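You operate a simulated robot arm through the tools that you are given. There is no shell and no other tool.

The job below is to be done with a simulated robot arm. You get a single attempt, and the scene is never put back.

JOB
Set the controls near the narrow steel table back top. At the end: the right cream button is switched on; the far right cream button is switched up; the middle cream button is switched up; the far left cream button is switched on; whatever was shut is shut again. Leave all else as you found it, and nothing knocked over.

Only the result counts: the job must be done as asked and must still hold three seconds after the hand-in. Knocking over, shifting, dropping, spilling or breaking anything else fails it.

ROBOT AND FRAMES
A 6-joint arm with a two-finger gripper, fixed in place. Base frame: the origin is at the foot of the arm, x ahead of it, y to its left, z up; the work surface is at about z = 0.86. Units: m, degrees, N and s.
Its first joint turns from -166.0 to 166.0 degrees. Payload 2.45 kg.
Tool frame: the origin (TCP) lies between the finger pads and is the grasp point; the fingertips stand 0.02 m ahead of it; z points along the fingers, y is the line along which they close. The gripper opens to 0.14 m. The gripper's body begins 0.168 m behind the TCP.
Orientation is that of the tool frame in the base frame, as a unit quaternion [w, x, y, z]. With the fingers straight down and closing along the base's y, the tool's x points along the base's -x, its y along +y and its z along -z.

CONTROLS
- The arm moves only by the tool apply_moves. Its argument "deltas" is one flat list of numbers, 7 for each row, row after row: the turn, a rotation vector about the tool's x, y, z in degrees, then the shift along the tool's x, y, z in mm, then the gripper command, from -1 (shut) to 1 (fully open), values between in proportion. In form: [ax, ay, az, dx, dy, dz, claw, ax, ay, az, dx, dy, dz, claw, ...]. A call has 1 to 20 rows; each row shifts and turns the commanded pose from where the row before left it, along the tool's axes as they then stand. A row lasts 0.2 s, in which the tool goes at most 0.05 m and 8.6 degrees; a call with a longer step from one row to the next is refused whole, and so is a gripper value outside its range. A pose out of reach is approached as far as the arm can. The call stops where the force on the tool passes 40 N (or 10 N more than at its start, if that is more) or the arm is blocked; 0.2 s more then pass. Each finger travels about 0.045 m/s and halts on what it meets, pressing with about 35 N; the grip force reading is that of the motor and also rises with nothing between the fingers. The clock runs only during rows and for 0.2 s after the last one: add rows that do not move to give the fingers time. The reply holds the time, the measured pose of the TCP, the force on the tool along the base axes, the opening and the grip force, in the units named above and with some noise, with the torque about the TCP (base axes, N m) and any sound that the robot's microphone picked up, and new pictures: "views" is both (left out), scene, wrist or none.
- Cameras (640 x 400 px; columns grow to the right, rows downward): "scene" is fixed at [0.4019, -0.6522, 1.626]; the picture's right is [-0.34, 0.94, 0.00], its down [0.83, 0.30, -0.46] and it looks along [-0.43, -0.16, -0.89] (base axes); focal length 332 px, centre (320, 200). "wrist" rides on the gripper at [0.078, 0.011, -0.209] in the tool frame; the picture's right is [-0.14, 0.99, 0.00], its down [-0.92, -0.13, -0.37] and it looks along [-0.36, -0.05, 0.93] (tool axes); focal length 280 px, centre (320, 200). There is no depth. A picture from a camera that has moved, and an enlarged one, comes with that camera's place and axes in the base frame and with its lens.
- inspect(camera, box): a new picture of the part [left, top, right, bottom] of that camera's present view, enlarged. It takes no simulated time.
- hand_in(): hands the job in; it is judged then, once.

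Nothing tells you positions but the pictures and the camera data. Unless the task says otherwise, let go and move clear before handing in.

The tools are called after ">>>" as name(argument=value, ...) on one line, values as JSON. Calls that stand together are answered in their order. apply_moves: Moves the arm, as the interface text tells. Its arguments: {"type":"object","properties":{"deltas":{"type":"array"},"views":{"type":"string","enum":["both","scene","wrist","none"]}},"required":["deltas"]} The other tools are called the same way: inspect (camera, box) takes an enlarged picture of a part of a camera's view; hand_in () hands the job in.

At the start:

```text
time_s: 0.0
eef_pos: [0.1042, -0.8106, 1.1971]
tool_rot: [0.0, 0.0, 1.0, 0.0]
ft_force: [0.0, -0.3, 0.2]
moment: [0.01, 0.01, 0.04]
finger_gap: 0.14
finger_force: 0.1
```

scene: 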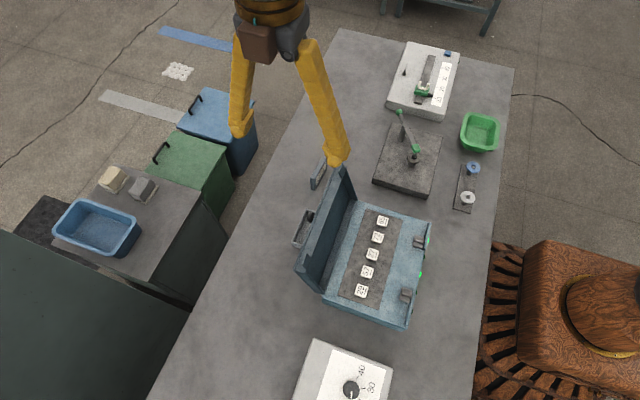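
wrist: 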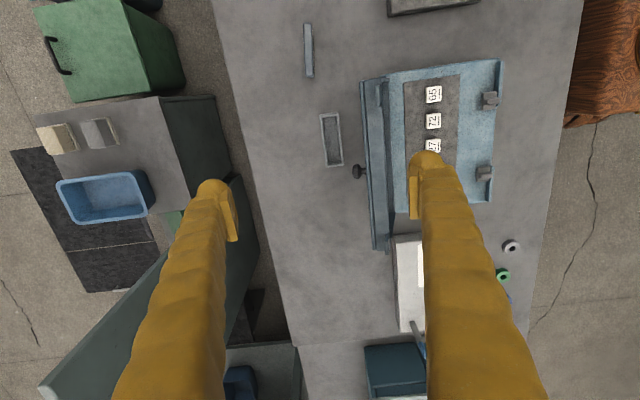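

The scene shows a long table with an opened blue box holding five cream numbered buttons in a row, plus other objects. I'll look closer before moving anything.

>>> inspect(camera="scene", box=[290, 150, 450, 330])

>>> inspect(camera="wrist", box=[340, 50, 540, 260])

>>> inspect(camera="scene", box=[340, 20, 520, 220])

>>> inspect(camera="scene", box=[280, 320, 440, 400])

```text
2.22 times, centred on (370, 240) of scene
camera zoom: at [0.4019, -0.6522, 1.626], right [-0.34, 0.94, 0.0], down [0.83, 0.3, -0.46], along [-0.43, -0.16, -0.89], focal length 737 px, centre (209, 111)
```

zoom: 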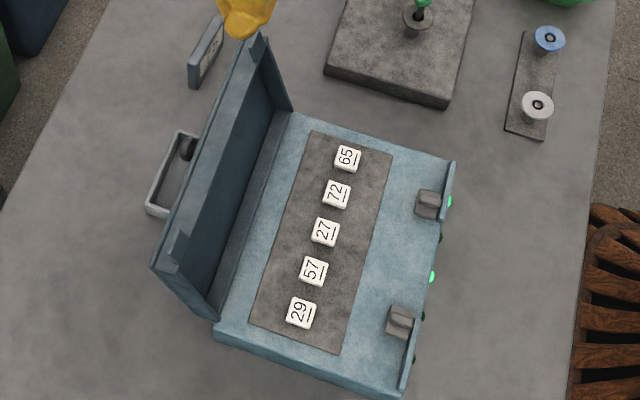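

```text
1.90 times, centred on (440, 155) of wrist
camera zoom: at [0.0263, -0.7988, 1.4077], right [0.14, 0.99, 0.0], down [0.92, -0.13, 0.37], along [0.36, -0.05, -0.93], focal length 534 px, centre (91, 286)
```

zoom: 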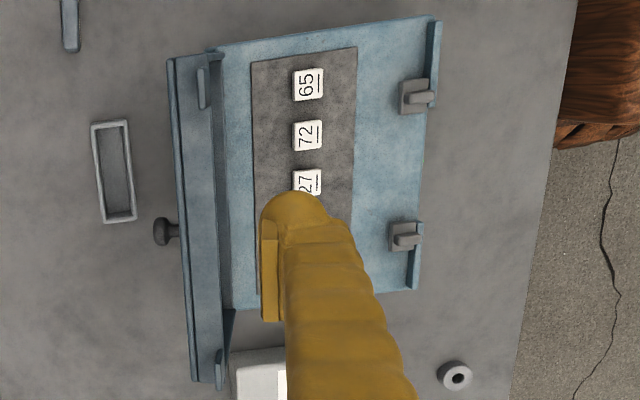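

```text
2.00 times, centred on (430, 120) of scene
camera zoom: at [0.4019, -0.6522, 1.626], right [-0.34, 0.94, 0.0], down [0.83, 0.3, -0.46], along [-0.43, -0.16, -0.89], focal length 664 px, centre (100, 360)
```

zoom: 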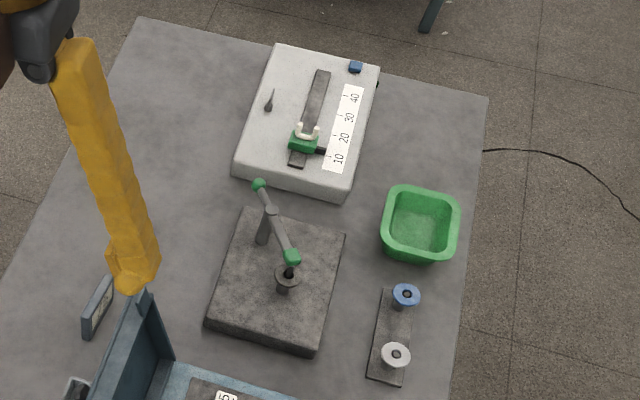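

```text
4.00 times, centred on (360, 360) of scene
camera zoom: at [0.4019, -0.6522, 1.626], right [-0.34, 0.94, 0.0], down [0.83, 0.3, -0.46], along [-0.43, -0.16, -0.89], focal length 1327 px, centre (160, -440)
```

zoom: 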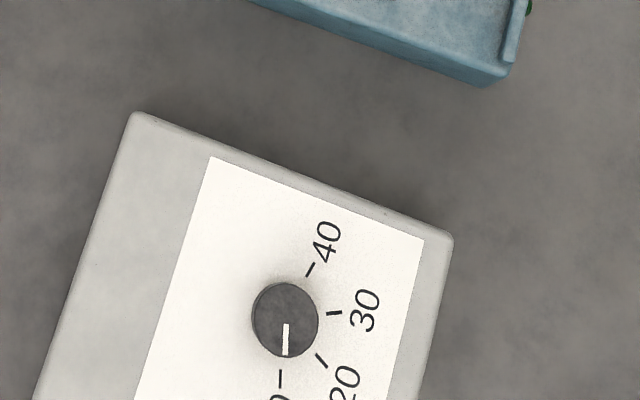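

The buttons carry the labels 65, 72, 27, 57 and 29. The labels read from the robot's side (+y), so far left is 29 (largest x) and far right is 65. I'll rise slightly and move over the box for a better view of the buttons and their lamps.

>>> apply_moves(deltas=[0, 0, 0, 0, 0, -40, 1, 0, 0, 0, 0, 0, -20, 1, 0, 0, 0, 0, 45, 0, 1, 0, 0, 0, 0, 45, 0, 1, 0, 0, 0, 0, 45, 0, 1, 0, 0, 0, 0, 45, 0, 1, 0, 0, 0, 0, 20, 0, 1, 0, 0, 0, 0, 0, 0, 1], views="both")

```text
time_s: 1.8
eef_pos: [0.103, -0.6098, 1.2573]
tool_rot: [0.0, 0.0, 1.0, 0.0]
ft_force: [-0.2, -0.6, 0.2]
moment: [-0.03, 0.01, -0.05]
finger_gap: 0.1399
finger_force: 0.0
camera wrist: at [0.0246, -0.5983, 1.4668], right [0.14, 0.99, 0.0], down [0.92, -0.13, 0.37], along [0.36, -0.05, -0.93], focal length 280 px, centre (320, 200)
```

scene: 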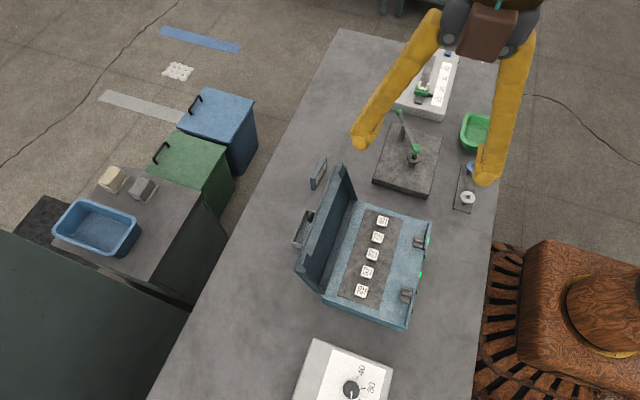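
wrist: 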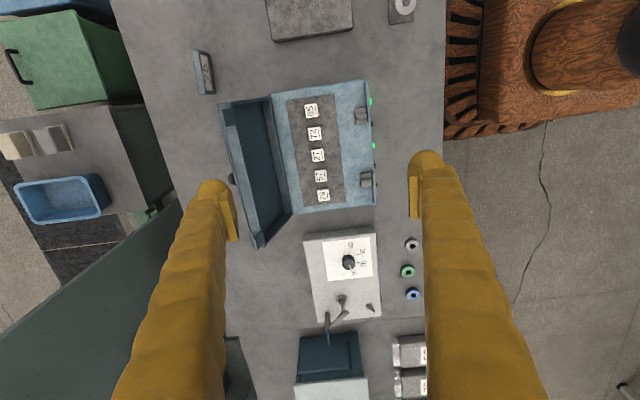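

>>> inspect(camera="wrist", box=[220, 70, 390, 230])

>>> inspect(camera="wrist", box=[290, 220, 440, 400])

>>> inspect(camera="scene", box=[390, 210, 450, 330])

>>> inspect(camera="scene", box=[330, 205, 400, 310])

```text
2.50 times, centred on (305, 150) of wrist
camera zoom: at [0.0246, -0.5983, 1.4668], right [0.14, 0.99, 0.0], down [0.92, -0.13, 0.37], along [0.36, -0.05, -0.93], focal length 701 px, centre (358, 325)
```

zoom: 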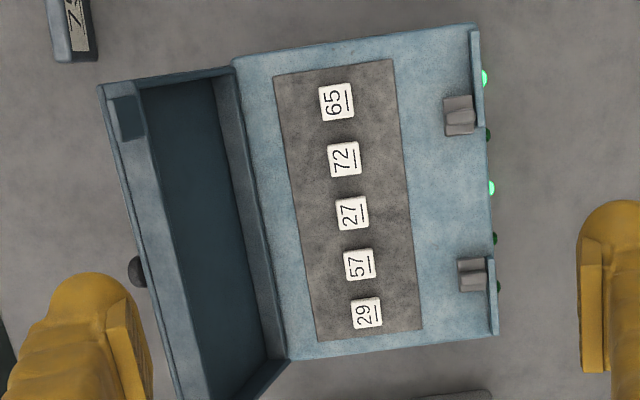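

```text
2.22 times, centred on (365, 310) of wrist
camera zoom: at [0.0246, -0.5983, 1.4668], right [0.14, 0.99, 0.0], down [0.92, -0.13, 0.37], along [0.36, -0.05, -0.93], focal length 623 px, centre (220, -44)
```

zoom: 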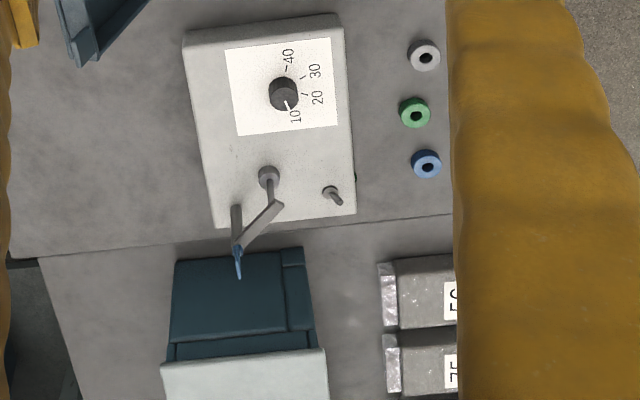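

```text
3.33 times, centred on (420, 270) of scene
camera zoom: at [0.4019, -0.6522, 1.626], right [-0.34, 0.94, 0.0], down [0.83, 0.3, -0.46], along [-0.43, -0.16, -0.89], focal length 1106 px, centre (-13, -33)
```

zoom: 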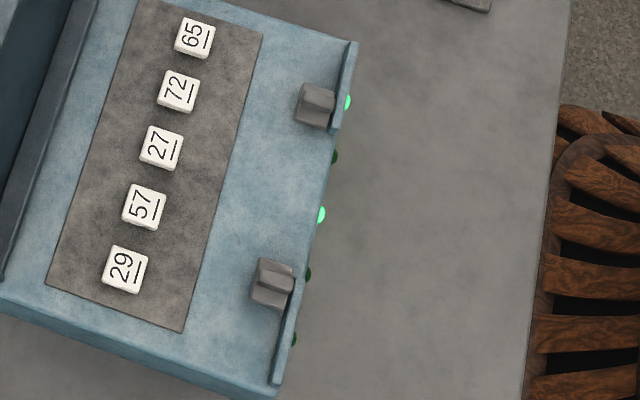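

```text
3.81 times, centred on (365, 258) of scene
camera zoom: at [0.4019, -0.6522, 1.626], right [-0.34, 0.94, 0.0], down [0.83, 0.3, -0.46], along [-0.43, -0.16, -0.89], focal length 1264 px, centre (149, -19)
```

zoom: 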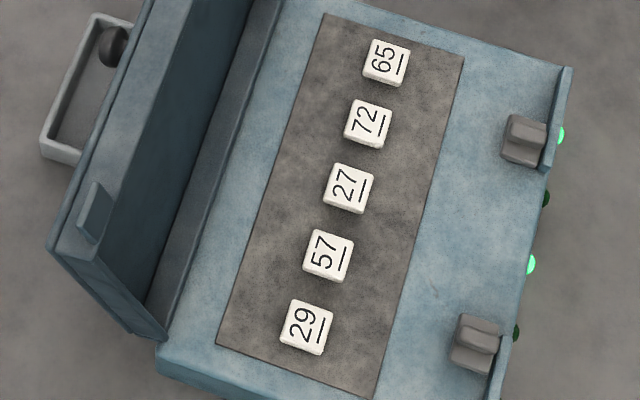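

The case lid is already open. Lamps are lit for 65 and 27 and dark for 72, 57 and 29, so 65 and 27 must come up and 72 and 29 must go on. The row lies at about y=-0.62, x=0.058 to 0.228, tops near z=0.918. I'll turn the tool 90° so the gripper is slim toward the lid, and come lower for a closer look.

>>> apply_moves(deltas=[0, 0, 8.181818, 0, 0, 0, 1, 0, 0, 8.181818, 0, 0, 0, 1, 0, 0, 8.181818, 0, 0, 0, 1, 0, 0, 8.181818, 0, 0, 0, 1, 0, 0, 8.181818, 0, 0, 0, 1, 0, 0, 8.181818, 0, 0, 0, 1, 0, 0, 8.181818, 0, 0, 0, 1, 0, 0, 8.181818, 0, 0, 0, 1, 0, 0, 8.181818, 0, 0, 0, 1, 0, 0, 8.181818, 0, 0, 0, 1, 0, 0, 8.181818, 0, 0, 0, 1, 0, 0, 0, -4, 13, 40, 1, 0, 0, 0, -4, 13, 40, 1, 0, 0, 0, -3, 14, 40, 1, 0, 0, 0, 0, 0, 0, 1], views="both")

```text
time_s: 5.0
eef_pos: [0.146, -0.6224, 1.1373]
tool_rot: [0.0, 0.707, 0.707, 0.0]
ft_force: [0.1, -0.3, 0.3]
moment: [-0.03, 0.04, -0.01]
finger_gap: 0.1401
finger_force: 0.1
camera wrist: at [0.1556, -0.5436, 1.3475], right [0.99, -0.14, 0.0], down [-0.13, -0.92, 0.37], along [-0.05, -0.36, -0.93], focal length 280 px, centre (320, 200)
```

scene: 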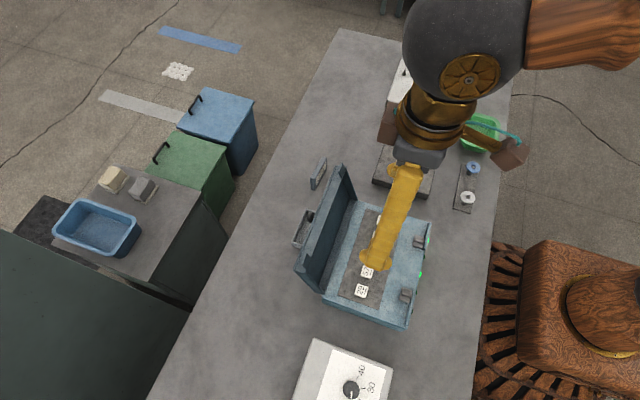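
wrist: 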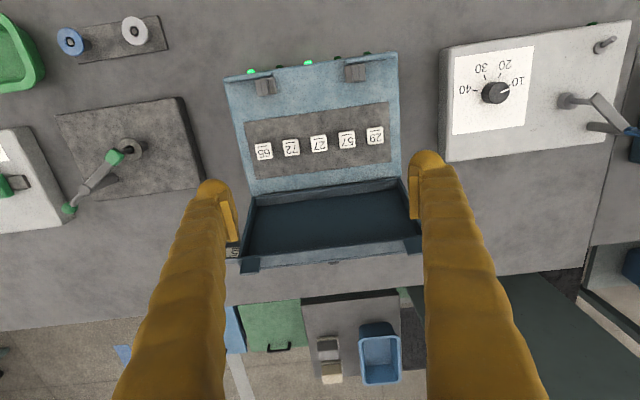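

>>> inspect(camera="wrist", box=[220, 40, 420, 200])

>>> inspect(camera="wrist", box=[240, 110, 400, 180])

```text
2.50 times, centred on (320, 120) of wrist
camera zoom: at [0.1556, -0.5436, 1.3475], right [0.99, -0.14, 0.0], down [-0.13, -0.92, 0.37], along [-0.05, -0.36, -0.93], focal length 701 px, centre (320, 400)
```

zoom: 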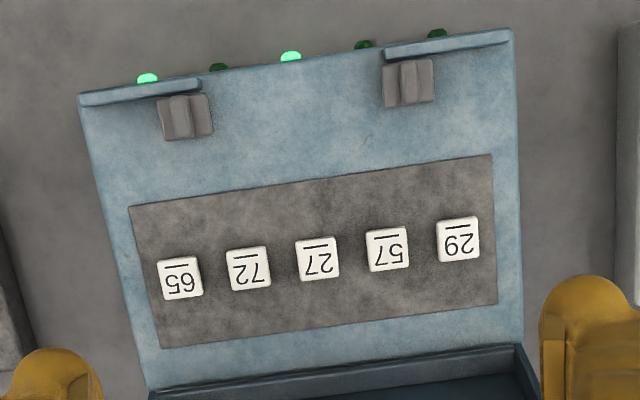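

```text
4.00 times, centred on (320, 145) of wrist
camera zoom: at [0.1556, -0.5436, 1.3475], right [0.99, -0.14, 0.0], down [-0.13, -0.92, 0.37], along [-0.05, -0.36, -0.93], focal length 1122 px, centre (320, 420)
```

zoom: 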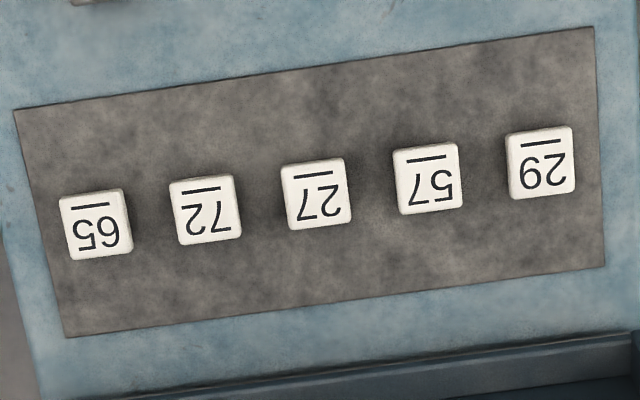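

The button centres come out at about x=0.058 (65), 0.1005 (72), 0.143 (27), 0.187 (57) and 0.229 (29), all at y≈-0.619. I'll close the fingers and hover above 72, the right button.

>>> apply_moves(deltas=[0, 0, 0, 0, 0, 0, -1, 0, 0, 0, 0, 0, 0, -1, 0, 0, 0, 0, 0, 0, -1, 0, 0, 0, 0, 0, 0, -1, 0, 0, 0, 0, 0, 0, -1, 0, 0, 0, 0, 0, 0, -1, 0, 0, 0, 0, 0, 0, -1, 0, 0, 0, 0, 0, 0, -1, 0, 0, 0, 0, 0, 0, -1, 0, 0, 0, 0.85, -11.4, 40, -1, 0, 0, 0, 0.85, -11.4, 40, -1, 0, 0, 0, 0.85, -11.4, 40, -1, 0, 0, 0, 0.85, -11.3, 40, -1, 0, 0, 0, 0, 0, 0, -1, 0, 0, 0, 0, 0, 0, -1], views="both")

```text
time_s: 8.2
eef_pos: [0.1028, -0.6172, 0.9772]
tool_rot: [0.001, 0.708, 0.707, 0.0]
ft_force: [-0.7, -0.5, -0.5]
moment: [0.01, -0.01, 0.03]
finger_gap: 0.0
finger_force: 30.1
camera wrist: at [0.1108, -0.5382, 1.1876], right [0.99, -0.14, 0.0], down [-0.13, -0.92, 0.37], along [-0.05, -0.37, -0.93], focal length 280 px, centre (320, 200)
```

scene: 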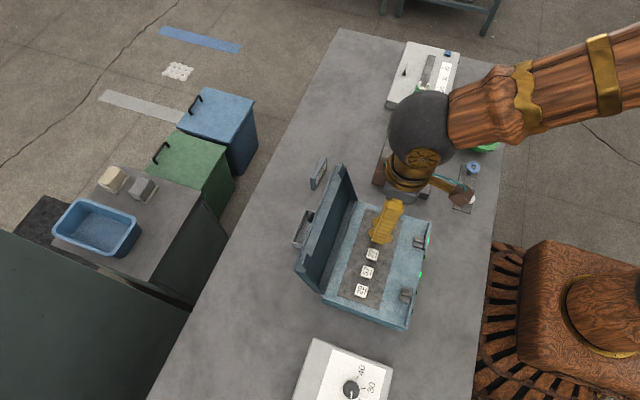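
wrist: 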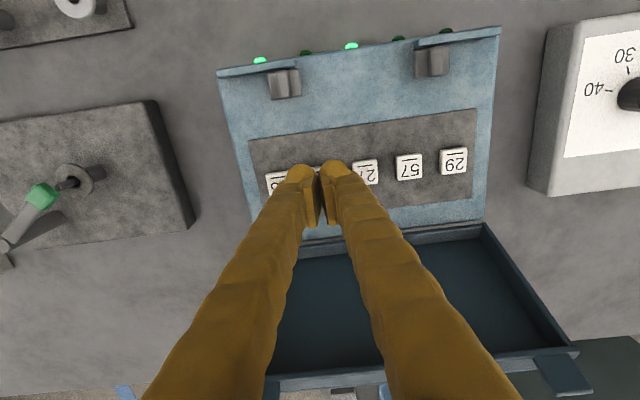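

>>> inspect(camera="wrist", box=[240, 100, 480, 240])

>>> inspect(camera="scene", box=[340, 180, 440, 300])

```text
2.67 times, centred on (360, 170) of wrist
camera zoom: at [0.1108, -0.5382, 1.1876], right [0.99, -0.14, 0.0], down [-0.13, -0.92, 0.37], along [-0.05, -0.37, -0.93], focal length 748 px, centre (213, 280)
```

zoom: 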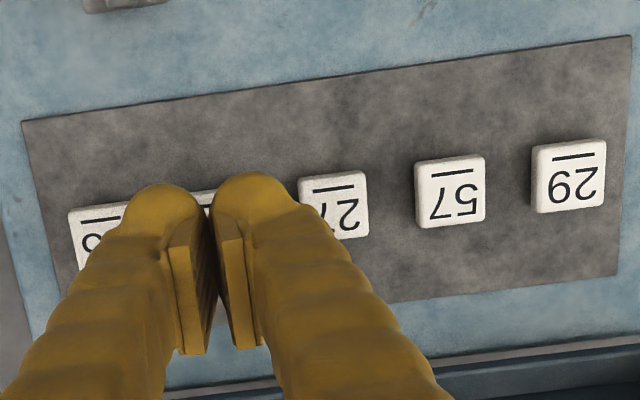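

```text
3.33 times, centred on (390, 240) of scene
camera zoom: at [0.4019, -0.6522, 1.626], right [-0.34, 0.94, 0.0], down [0.83, 0.3, -0.46], along [-0.43, -0.16, -0.89], focal length 1106 px, centre (87, 67)
```

zoom: 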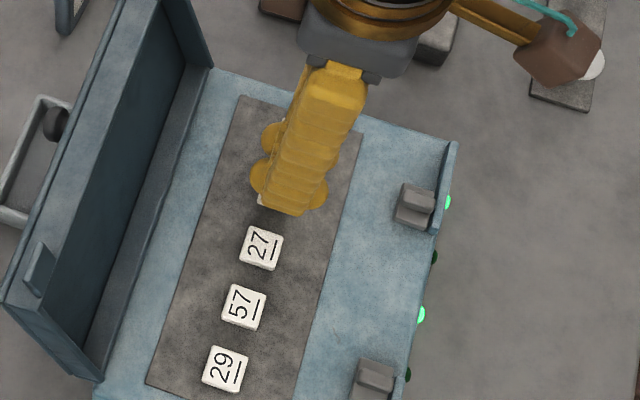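

>>> inspect(camera="scene", box=[365, 185, 415, 255])

>>> inspect(camera="wrist", box=[250, 140, 390, 240])

```text
5.71 times, centred on (390, 220) of scene
camera zoom: at [0.4019, -0.6522, 1.626], right [-0.34, 0.94, 0.0], down [0.83, 0.3, -0.46], along [-0.43, -0.16, -0.89], focal length 1896 px, centre (-80, 86)
```

zoom: 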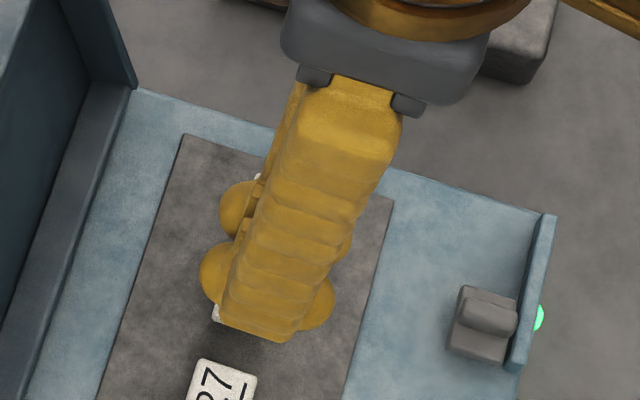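

```text
4.00 times, centred on (320, 190) of wrist
camera zoom: at [0.1108, -0.5382, 1.1876], right [0.99, -0.14, 0.0], down [-0.13, -0.92, 0.37], along [-0.05, -0.37, -0.93], focal length 1122 px, centre (320, 240)
```

zoom: 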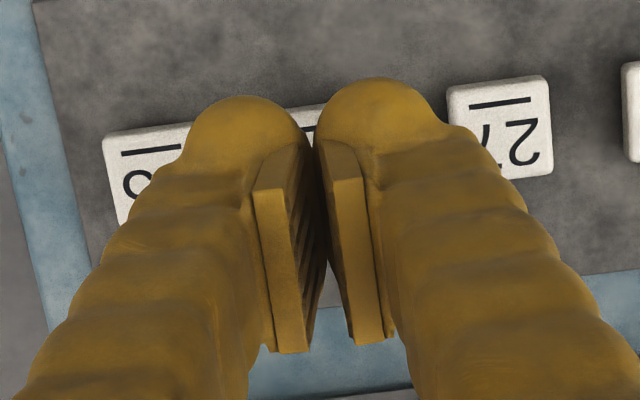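

The closed fingers are roughly centred over 72, and the neighbouring buttons should just clear them. I'll correct by 2 mm and come down to about 1 cm above it to check the alignment.

>>> apply_moves(deltas=[0, 0, 0, -2, 2, 10, -1, 0, 0, 0, 0, 0, 10, -1, 0, 0, 0, 0, 0, 10, -1, 0, 0, 0, 0, 0, 0, -1], views="both")

```text
time_s: 9.2
eef_pos: [0.1022, -0.6205, 0.9474]
tool_rot: [0.001, 0.707, 0.707, 0.0]
ft_force: [-0.2, 0.1, -0.6]
moment: [0.03, -0.01, -0.03]
finger_gap: 0.0
finger_force: 29.5
camera wrist: at [0.1119, -0.5405, 1.1576], right [0.99, -0.14, 0.0], down [-0.13, -0.92, 0.37], along [-0.05, -0.37, -0.93], focal length 280 px, centre (320, 200)
```

scene: 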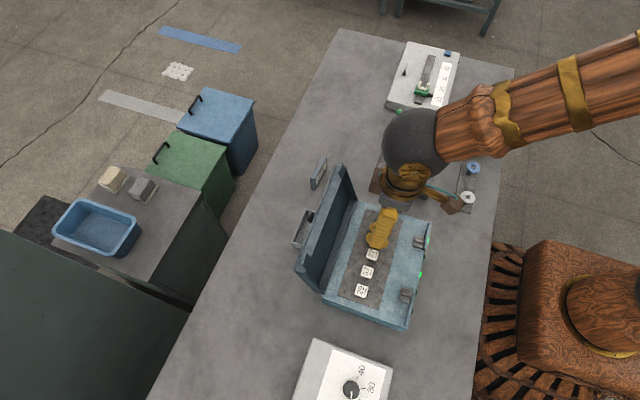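
wrist: 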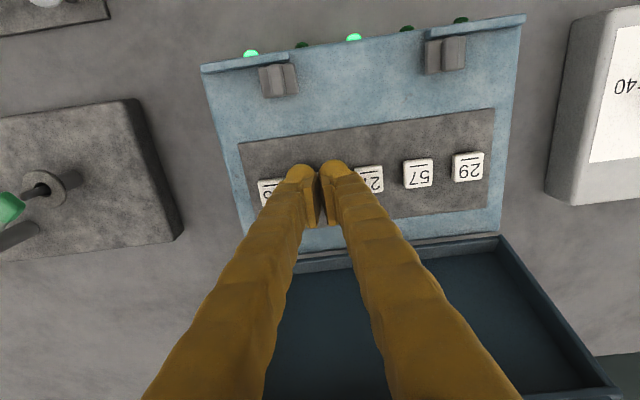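

>>> inspect(camera="wrist", box=[250, 130, 410, 230])

>>> inspect(camera="scene", box=[345, 195, 425, 265])

```text
4.00 times, centred on (330, 180) of wrist
camera zoom: at [0.1119, -0.5405, 1.1576], right [0.99, -0.14, 0.0], down [-0.13, -0.92, 0.37], along [-0.05, -0.37, -0.93], focal length 1122 px, centre (280, 280)
```

zoom: 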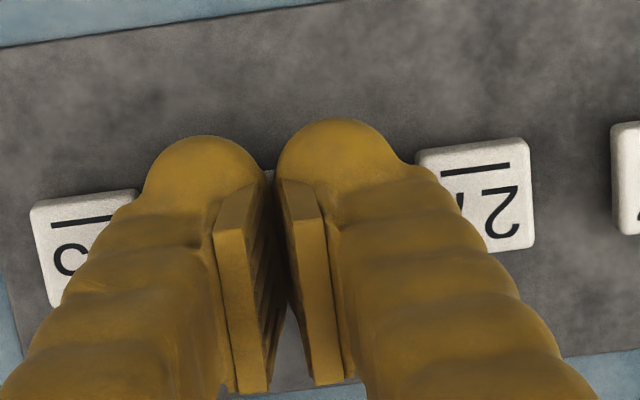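

```text
5.71 times, centred on (385, 230) of scene
camera zoom: at [0.4019, -0.6522, 1.626], right [-0.34, 0.94, 0.0], down [0.83, 0.3, -0.46], along [-0.43, -0.16, -0.89], focal length 1896 px, centre (-51, 29)
```

zoom: 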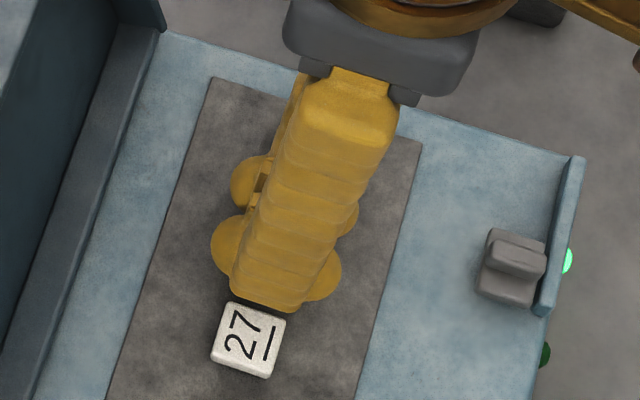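

The fingers are balanced between 65 and 27. I'll descend gently in small steps until I feel contact and a press.

>>> apply_moves(deltas=[0, 0, 0, 0, 0, 2, -1, 0, 0, 0, 0, 0, 2, -1, 0, 0, 0, 0, 0, 2, -1, 0, 0, 0, 0, 0, 2, -1], views="wrist")

```text
time_s: 10.2
eef_pos: [0.1026, -0.6217, 0.9395]
tool_rot: [0.0, 0.706, 0.708, 0.0]
ft_force: [5.5, 6.7, 18.4]
moment: [0.12, -0.13, 0.0]
finger_gap: 0.0059
finger_force: 29.1
heard: click
camera wrist: at [0.1118, -0.5411, 1.1504], right [0.99, -0.14, 0.0], down [-0.13, -0.92, 0.37], along [-0.05, -0.37, -0.93], focal length 280 px, centre (320, 200)
```

wrist: 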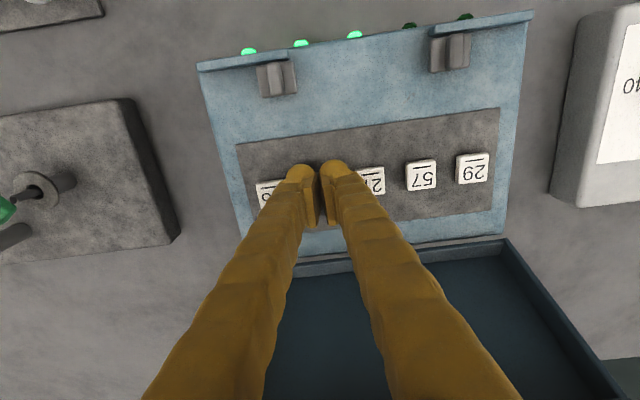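

I heard a click and the lamp for 72 lit, with only that one changing. I'll lift off and move over 65, the far right button.

>>> apply_moves(deltas=[0, 0, 0, 0, 0, -4, -1, 0, 0, 0, 0, 0, -15, -1, 0, 0, 0, 0, 0, -16, -1, 0, 0, 0, 0, -22, 0, -1, 0, 0, 0, 0, -21, 0, -1, 0, 0, 0, 0, 0, 10, -1, 0, 0, 0, 0, 0, 10, -1, 0, 0, 0, 0, 0, 0, -1], views="both")

```text
time_s: 12.0
eef_pos: [0.0602, -0.6199, 0.9544]
tool_rot: [0.0, 0.707, 0.707, 0.0]
ft_force: [0.7, -0.1, -0.2]
moment: [-0.02, 0.02, 0.0]
finger_gap: 0.0001
finger_force: 29.1
camera wrist: at [0.0692, -0.5402, 1.1644], right [0.99, -0.14, 0.0], down [-0.13, -0.92, 0.37], along [-0.05, -0.36, -0.93], focal length 280 px, centre (320, 200)
```

scene: 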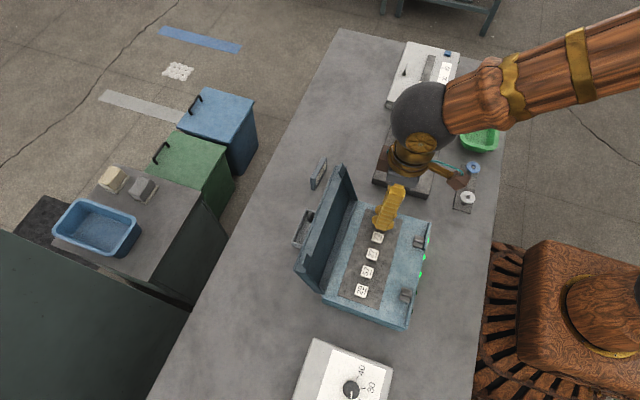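
wrist: 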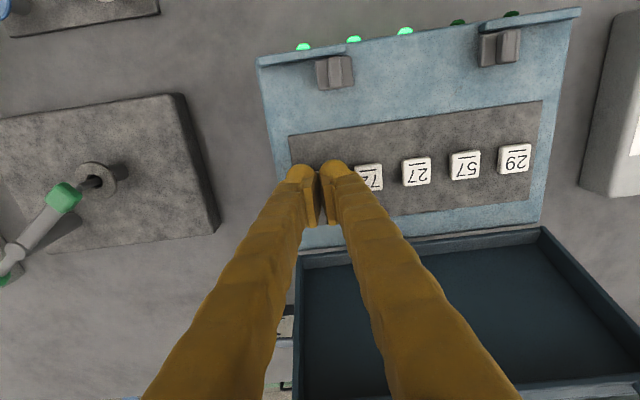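

72 has latched on. Now I'll press 65 down gently to release it.

>>> apply_moves(deltas=[0, 0, 0, 0, 0, 5, -1, 0, 0, 0, 0, 0, 4, -1, 0, 0, 0, 0, 0, 2, -1, 0, 0, 0, 0, 0, 2, -1, 0, 0, 0, 0, 0, 2, -1, 0, 0, 0, 0, 0, 0, -1], views="wrist")

```text
time_s: 13.4
eef_pos: [0.0585, -0.6202, 0.9396]
tool_rot: [0.0, 0.707, 0.707, 0.0]
ft_force: [2.7, 9.1, 20.0]
moment: [0.16, -0.03, -0.01]
finger_gap: 0.0062
finger_force: 29.4
heard: click
camera wrist: at [0.0683, -0.5411, 1.1499], right [0.99, -0.14, 0.0], down [-0.13, -0.92, 0.37], along [-0.05, -0.37, -0.93], focal length 280 px, centre (320, 200)
```

wrist: 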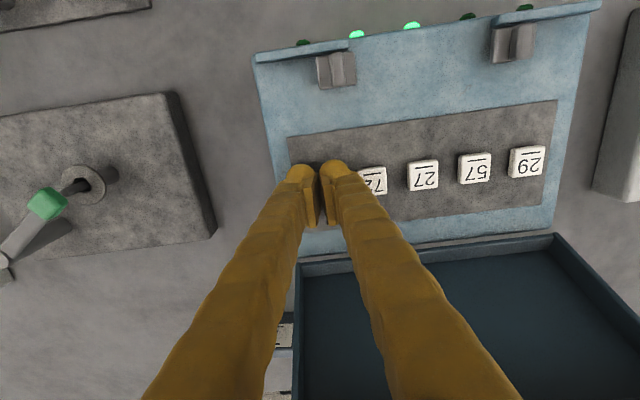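

The 65 lamp went dark. I'll lift off and move over 27, the middle button.

>>> apply_moves(deltas=[0, 0, 0, 0, 0, -4, -1, 0, 0, 0, 0, 0, -15, -1, 0, 0, 0, 0, 0, -16, -1, 0, 0, 0, 0, 43, 0, -1, 0, 0, 0, 0, 42.5, 0, -1, 0, 0, 0, 0, 0, 10, -1, 0, 0, 0, 0, 0, 10, -1, 0, 0, 0, 0, 0, 0, -1], views="both")

```text
time_s: 15.2
eef_pos: [0.1449, -0.6215, 0.9536]
tool_rot: [0.0, 0.707, 0.707, 0.0]
ft_force: [0.5, 0.8, -0.3]
moment: [0.0, 0.01, -0.04]
finger_gap: 0.0
finger_force: 29.3
camera wrist: at [0.1542, -0.5412, 1.1638], right [0.99, -0.14, 0.0], down [-0.13, -0.92, 0.37], along [-0.05, -0.36, -0.93], focal length 280 px, centre (320, 200)
```

scene: 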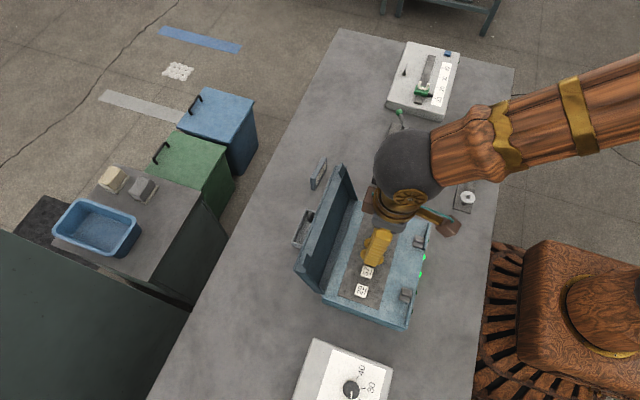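
wrist: 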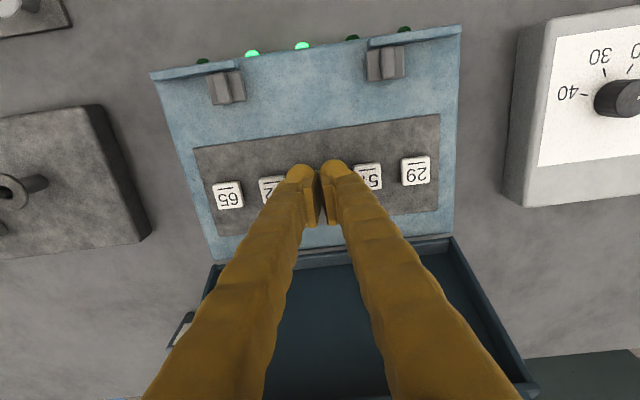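

The lamps for 72 and 27 are lit and 65 is off. I'm above 27, between 72 and 57, so I'll press it now.

>>> apply_moves(deltas=[0, 0, 0, 0, 0, 5, -1, 0, 0, 0, 0, 0, 4, -1, 0, 0, 0, 0, 0, 2, -1, 0, 0, 0, 0, 0, 2, -1, 0, 0, 0, 0, 0, 2, -1, 0, 0, 0, 0, 0, 0, -1], views="wrist")

```text
time_s: 16.6
eef_pos: [0.1459, -0.621, 0.9394]
tool_rot: [0.001, 0.707, 0.707, 0.0]
ft_force: [-0.8, -3.5, 18.2]
moment: [-0.08, -0.02, 0.0]
finger_gap: 0.006
finger_force: 29.3
heard: click
camera wrist: at [0.1548, -0.5415, 1.1503], right [0.99, -0.14, 0.0], down [-0.13, -0.92, 0.37], along [-0.05, -0.37, -0.93], focal length 280 px, centre (320, 200)
```

wrist: 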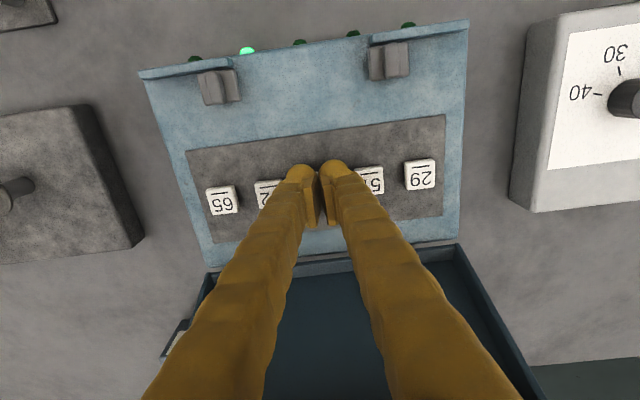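

27 is now off and only the 72 lamp is lit. Next I'll lift off and move over 29, the far left button.

>>> apply_moves(deltas=[0, 0, 0, 0, 0, -4, -1, 0, 0, 0, 0, 0, -15, -1, 0, 0, 0, 0, 0, -16, -1, 0, 0, 0, 0, 43, 0, -1, 0, 0, 0, 0, 42.5, 0, -1, 0, 0, 0, 0, 0, 10, -1, 0, 0, 0, 0, 0, 10, -1, 0, 0, 0, 0, 0, 0, -1], views="both")

```text
time_s: 18.4
eef_pos: [0.23, -0.6221, 0.9546]
tool_rot: [0.0, 0.706, 0.708, 0.001]
ft_force: [0.4, -0.5, -0.1]
moment: [-0.02, 0.01, 0.0]
finger_gap: 0.0003
finger_force: 29.6
camera wrist: at [0.2397, -0.5424, 1.1647], right [0.99, -0.14, 0.0], down [-0.13, -0.92, 0.37], along [-0.05, -0.37, -0.93], focal length 280 px, centre (320, 200)
```

scene: 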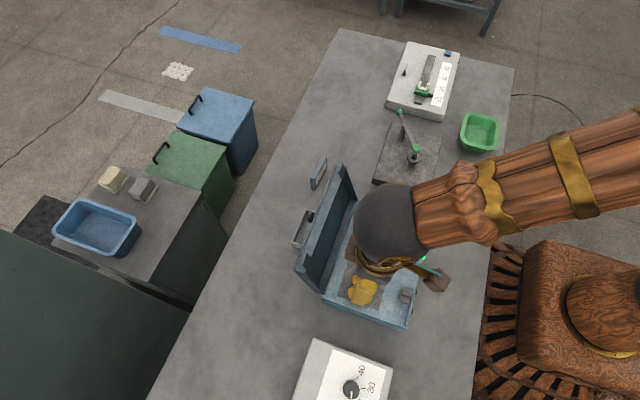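
wrist: 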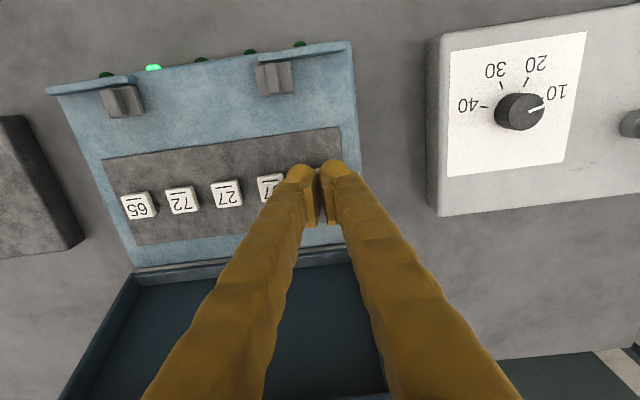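

I'm above 29, clear of 57, and will press it the same way.

>>> apply_moves(deltas=[0, 0, 0, 0, 0, 5, -1, 0, 0, 0, 0, 0, 4, -1, 0, 0, 0, 0, 0, 2, -1, 0, 0, 0, 0, 0, 2, -1, 0, 0, 0, 0, 0, 2, -1, 0, 0, 0, 0, 0, 0, -1], views="wrist")

```text
time_s: 19.8
eef_pos: [0.2306, -0.6201, 0.94]
tool_rot: [0.001, 0.707, 0.707, 0.0]
ft_force: [-6.1, -5.1, 19.1]
moment: [-0.12, 0.11, 0.02]
finger_gap: 0.006
finger_force: 29.5
heard: click
camera wrist: at [0.24, -0.5414, 1.15], right [0.99, -0.14, 0.0], down [-0.13, -0.92, 0.37], along [-0.05, -0.37, -0.93], focal length 280 px, centre (320, 200)
```

wrist: 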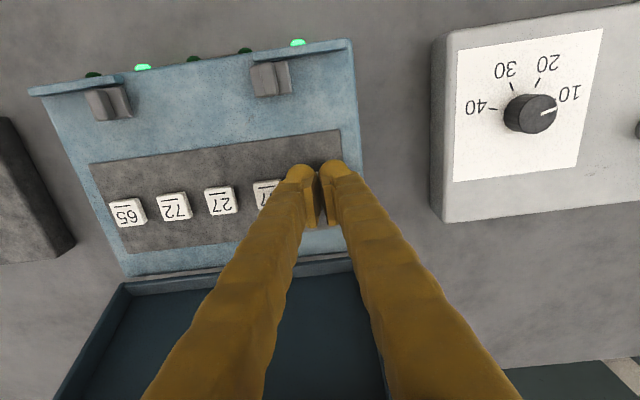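

29 and 72 are now lit. I'll lift straight up, clear of the box, and check the final state.

>>> apply_moves(deltas=[0, 0, 0, 0, 0, -4, -1, 0, 0, 0, 0, 0, -20, -1, 0, 0, 0, 0, 0, -40, -1, 0, 0, 0, 0, 0, -45, -1, 0, 0, 0, 0, 0, -45, -1, 0, 0, 0, 0, 0, -45, -1, 0, 0, 0, 0, -40, -20, 0, 0, 0, 0, 0, -45, 0, 0, 0, 0, 0, 0, 0, 0, 0, 0, 0, 0, 0, 0, 0, 0], views="both")

```text
time_s: 22.0
eef_pos: [0.1437, -0.6202, 1.1581]
tool_rot: [0.0, 0.707, 0.708, 0.0]
ft_force: [0.2, -0.5, -0.2]
moment: [0.0, 0.0, 0.01]
finger_gap: 0.0698
finger_force: 0.0
camera wrist: at [0.1533, -0.5416, 1.3671], right [0.99, -0.14, 0.0], down [-0.13, -0.92, 0.37], along [-0.05, -0.37, -0.93], focal length 280 px, centre (320, 200)
```

scene: 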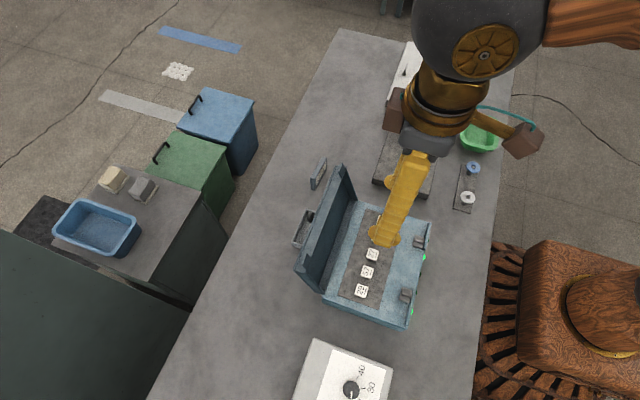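
wrist: 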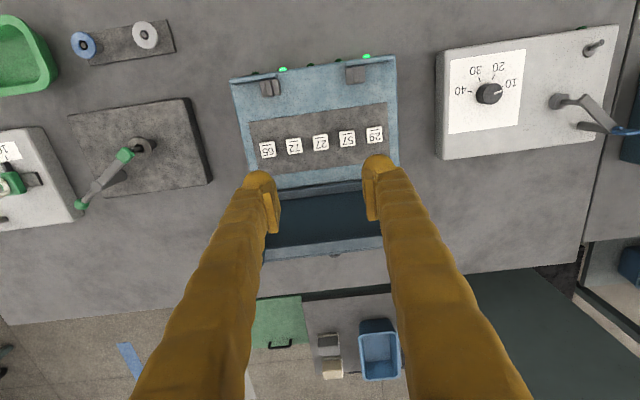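

>>> inspect(camera="wrist", box=[220, 40, 420, 200])

>>> inspect(camera="scene", box=[280, 150, 450, 330])

```text
2.50 times, centred on (320, 120) of wrist
camera zoom: at [0.1533, -0.5416, 1.3671], right [0.99, -0.14, 0.0], down [-0.13, -0.92, 0.37], along [-0.05, -0.37, -0.93], focal length 701 px, centre (320, 400)
```

zoom: 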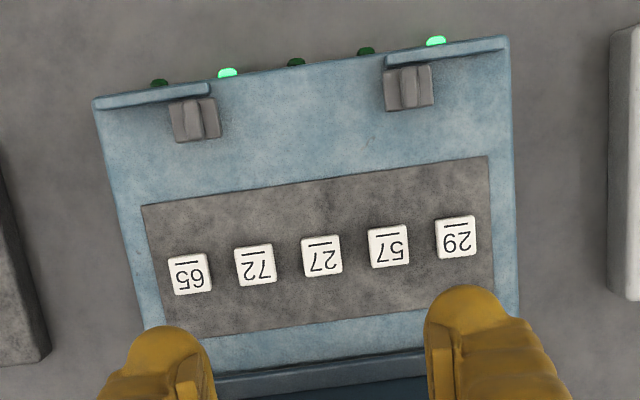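

```text
2.22 times, centred on (365, 240) of scene
camera zoom: at [0.4019, -0.6522, 1.626], right [-0.34, 0.94, 0.0], down [0.83, 0.3, -0.46], along [-0.43, -0.16, -0.89], focal length 737 px, centre (220, 111)
```

zoom: 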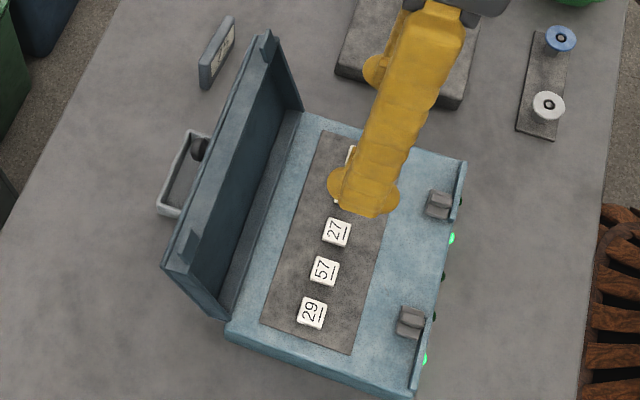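

The wrist view shows 72 (right) and 29 (far left) lit, and 65 (far right), 27 (middle) and the untouched 57 dark. The lid is still open as I found it, the box hasn't moved and the arm is clear, so I'm handing in.

>>> hand_in()

```text
The job is handed in.
```

The four cream buttons are set as asked, and I've handed the job in. Each press gave a click and changed only that button's lamp.

| Button | Label | At the start | Now |
|---|---|---|---|
| Far left | 29 | off | on |
| Left | 57 | off | off (not touched) |
| Middle | 27 | on | up (off) |
| Right | 72 | off | on |
| Far right | 65 | on | up (off) |

I took left and right as the labels read, from the robot's side of the table. I also took "switched up" to mean released, with the lamp dark.

The case lid was already open when I started, so I left it open. The case did not shift, nothing was knocked over, and the arm was raised clear before I handed in.
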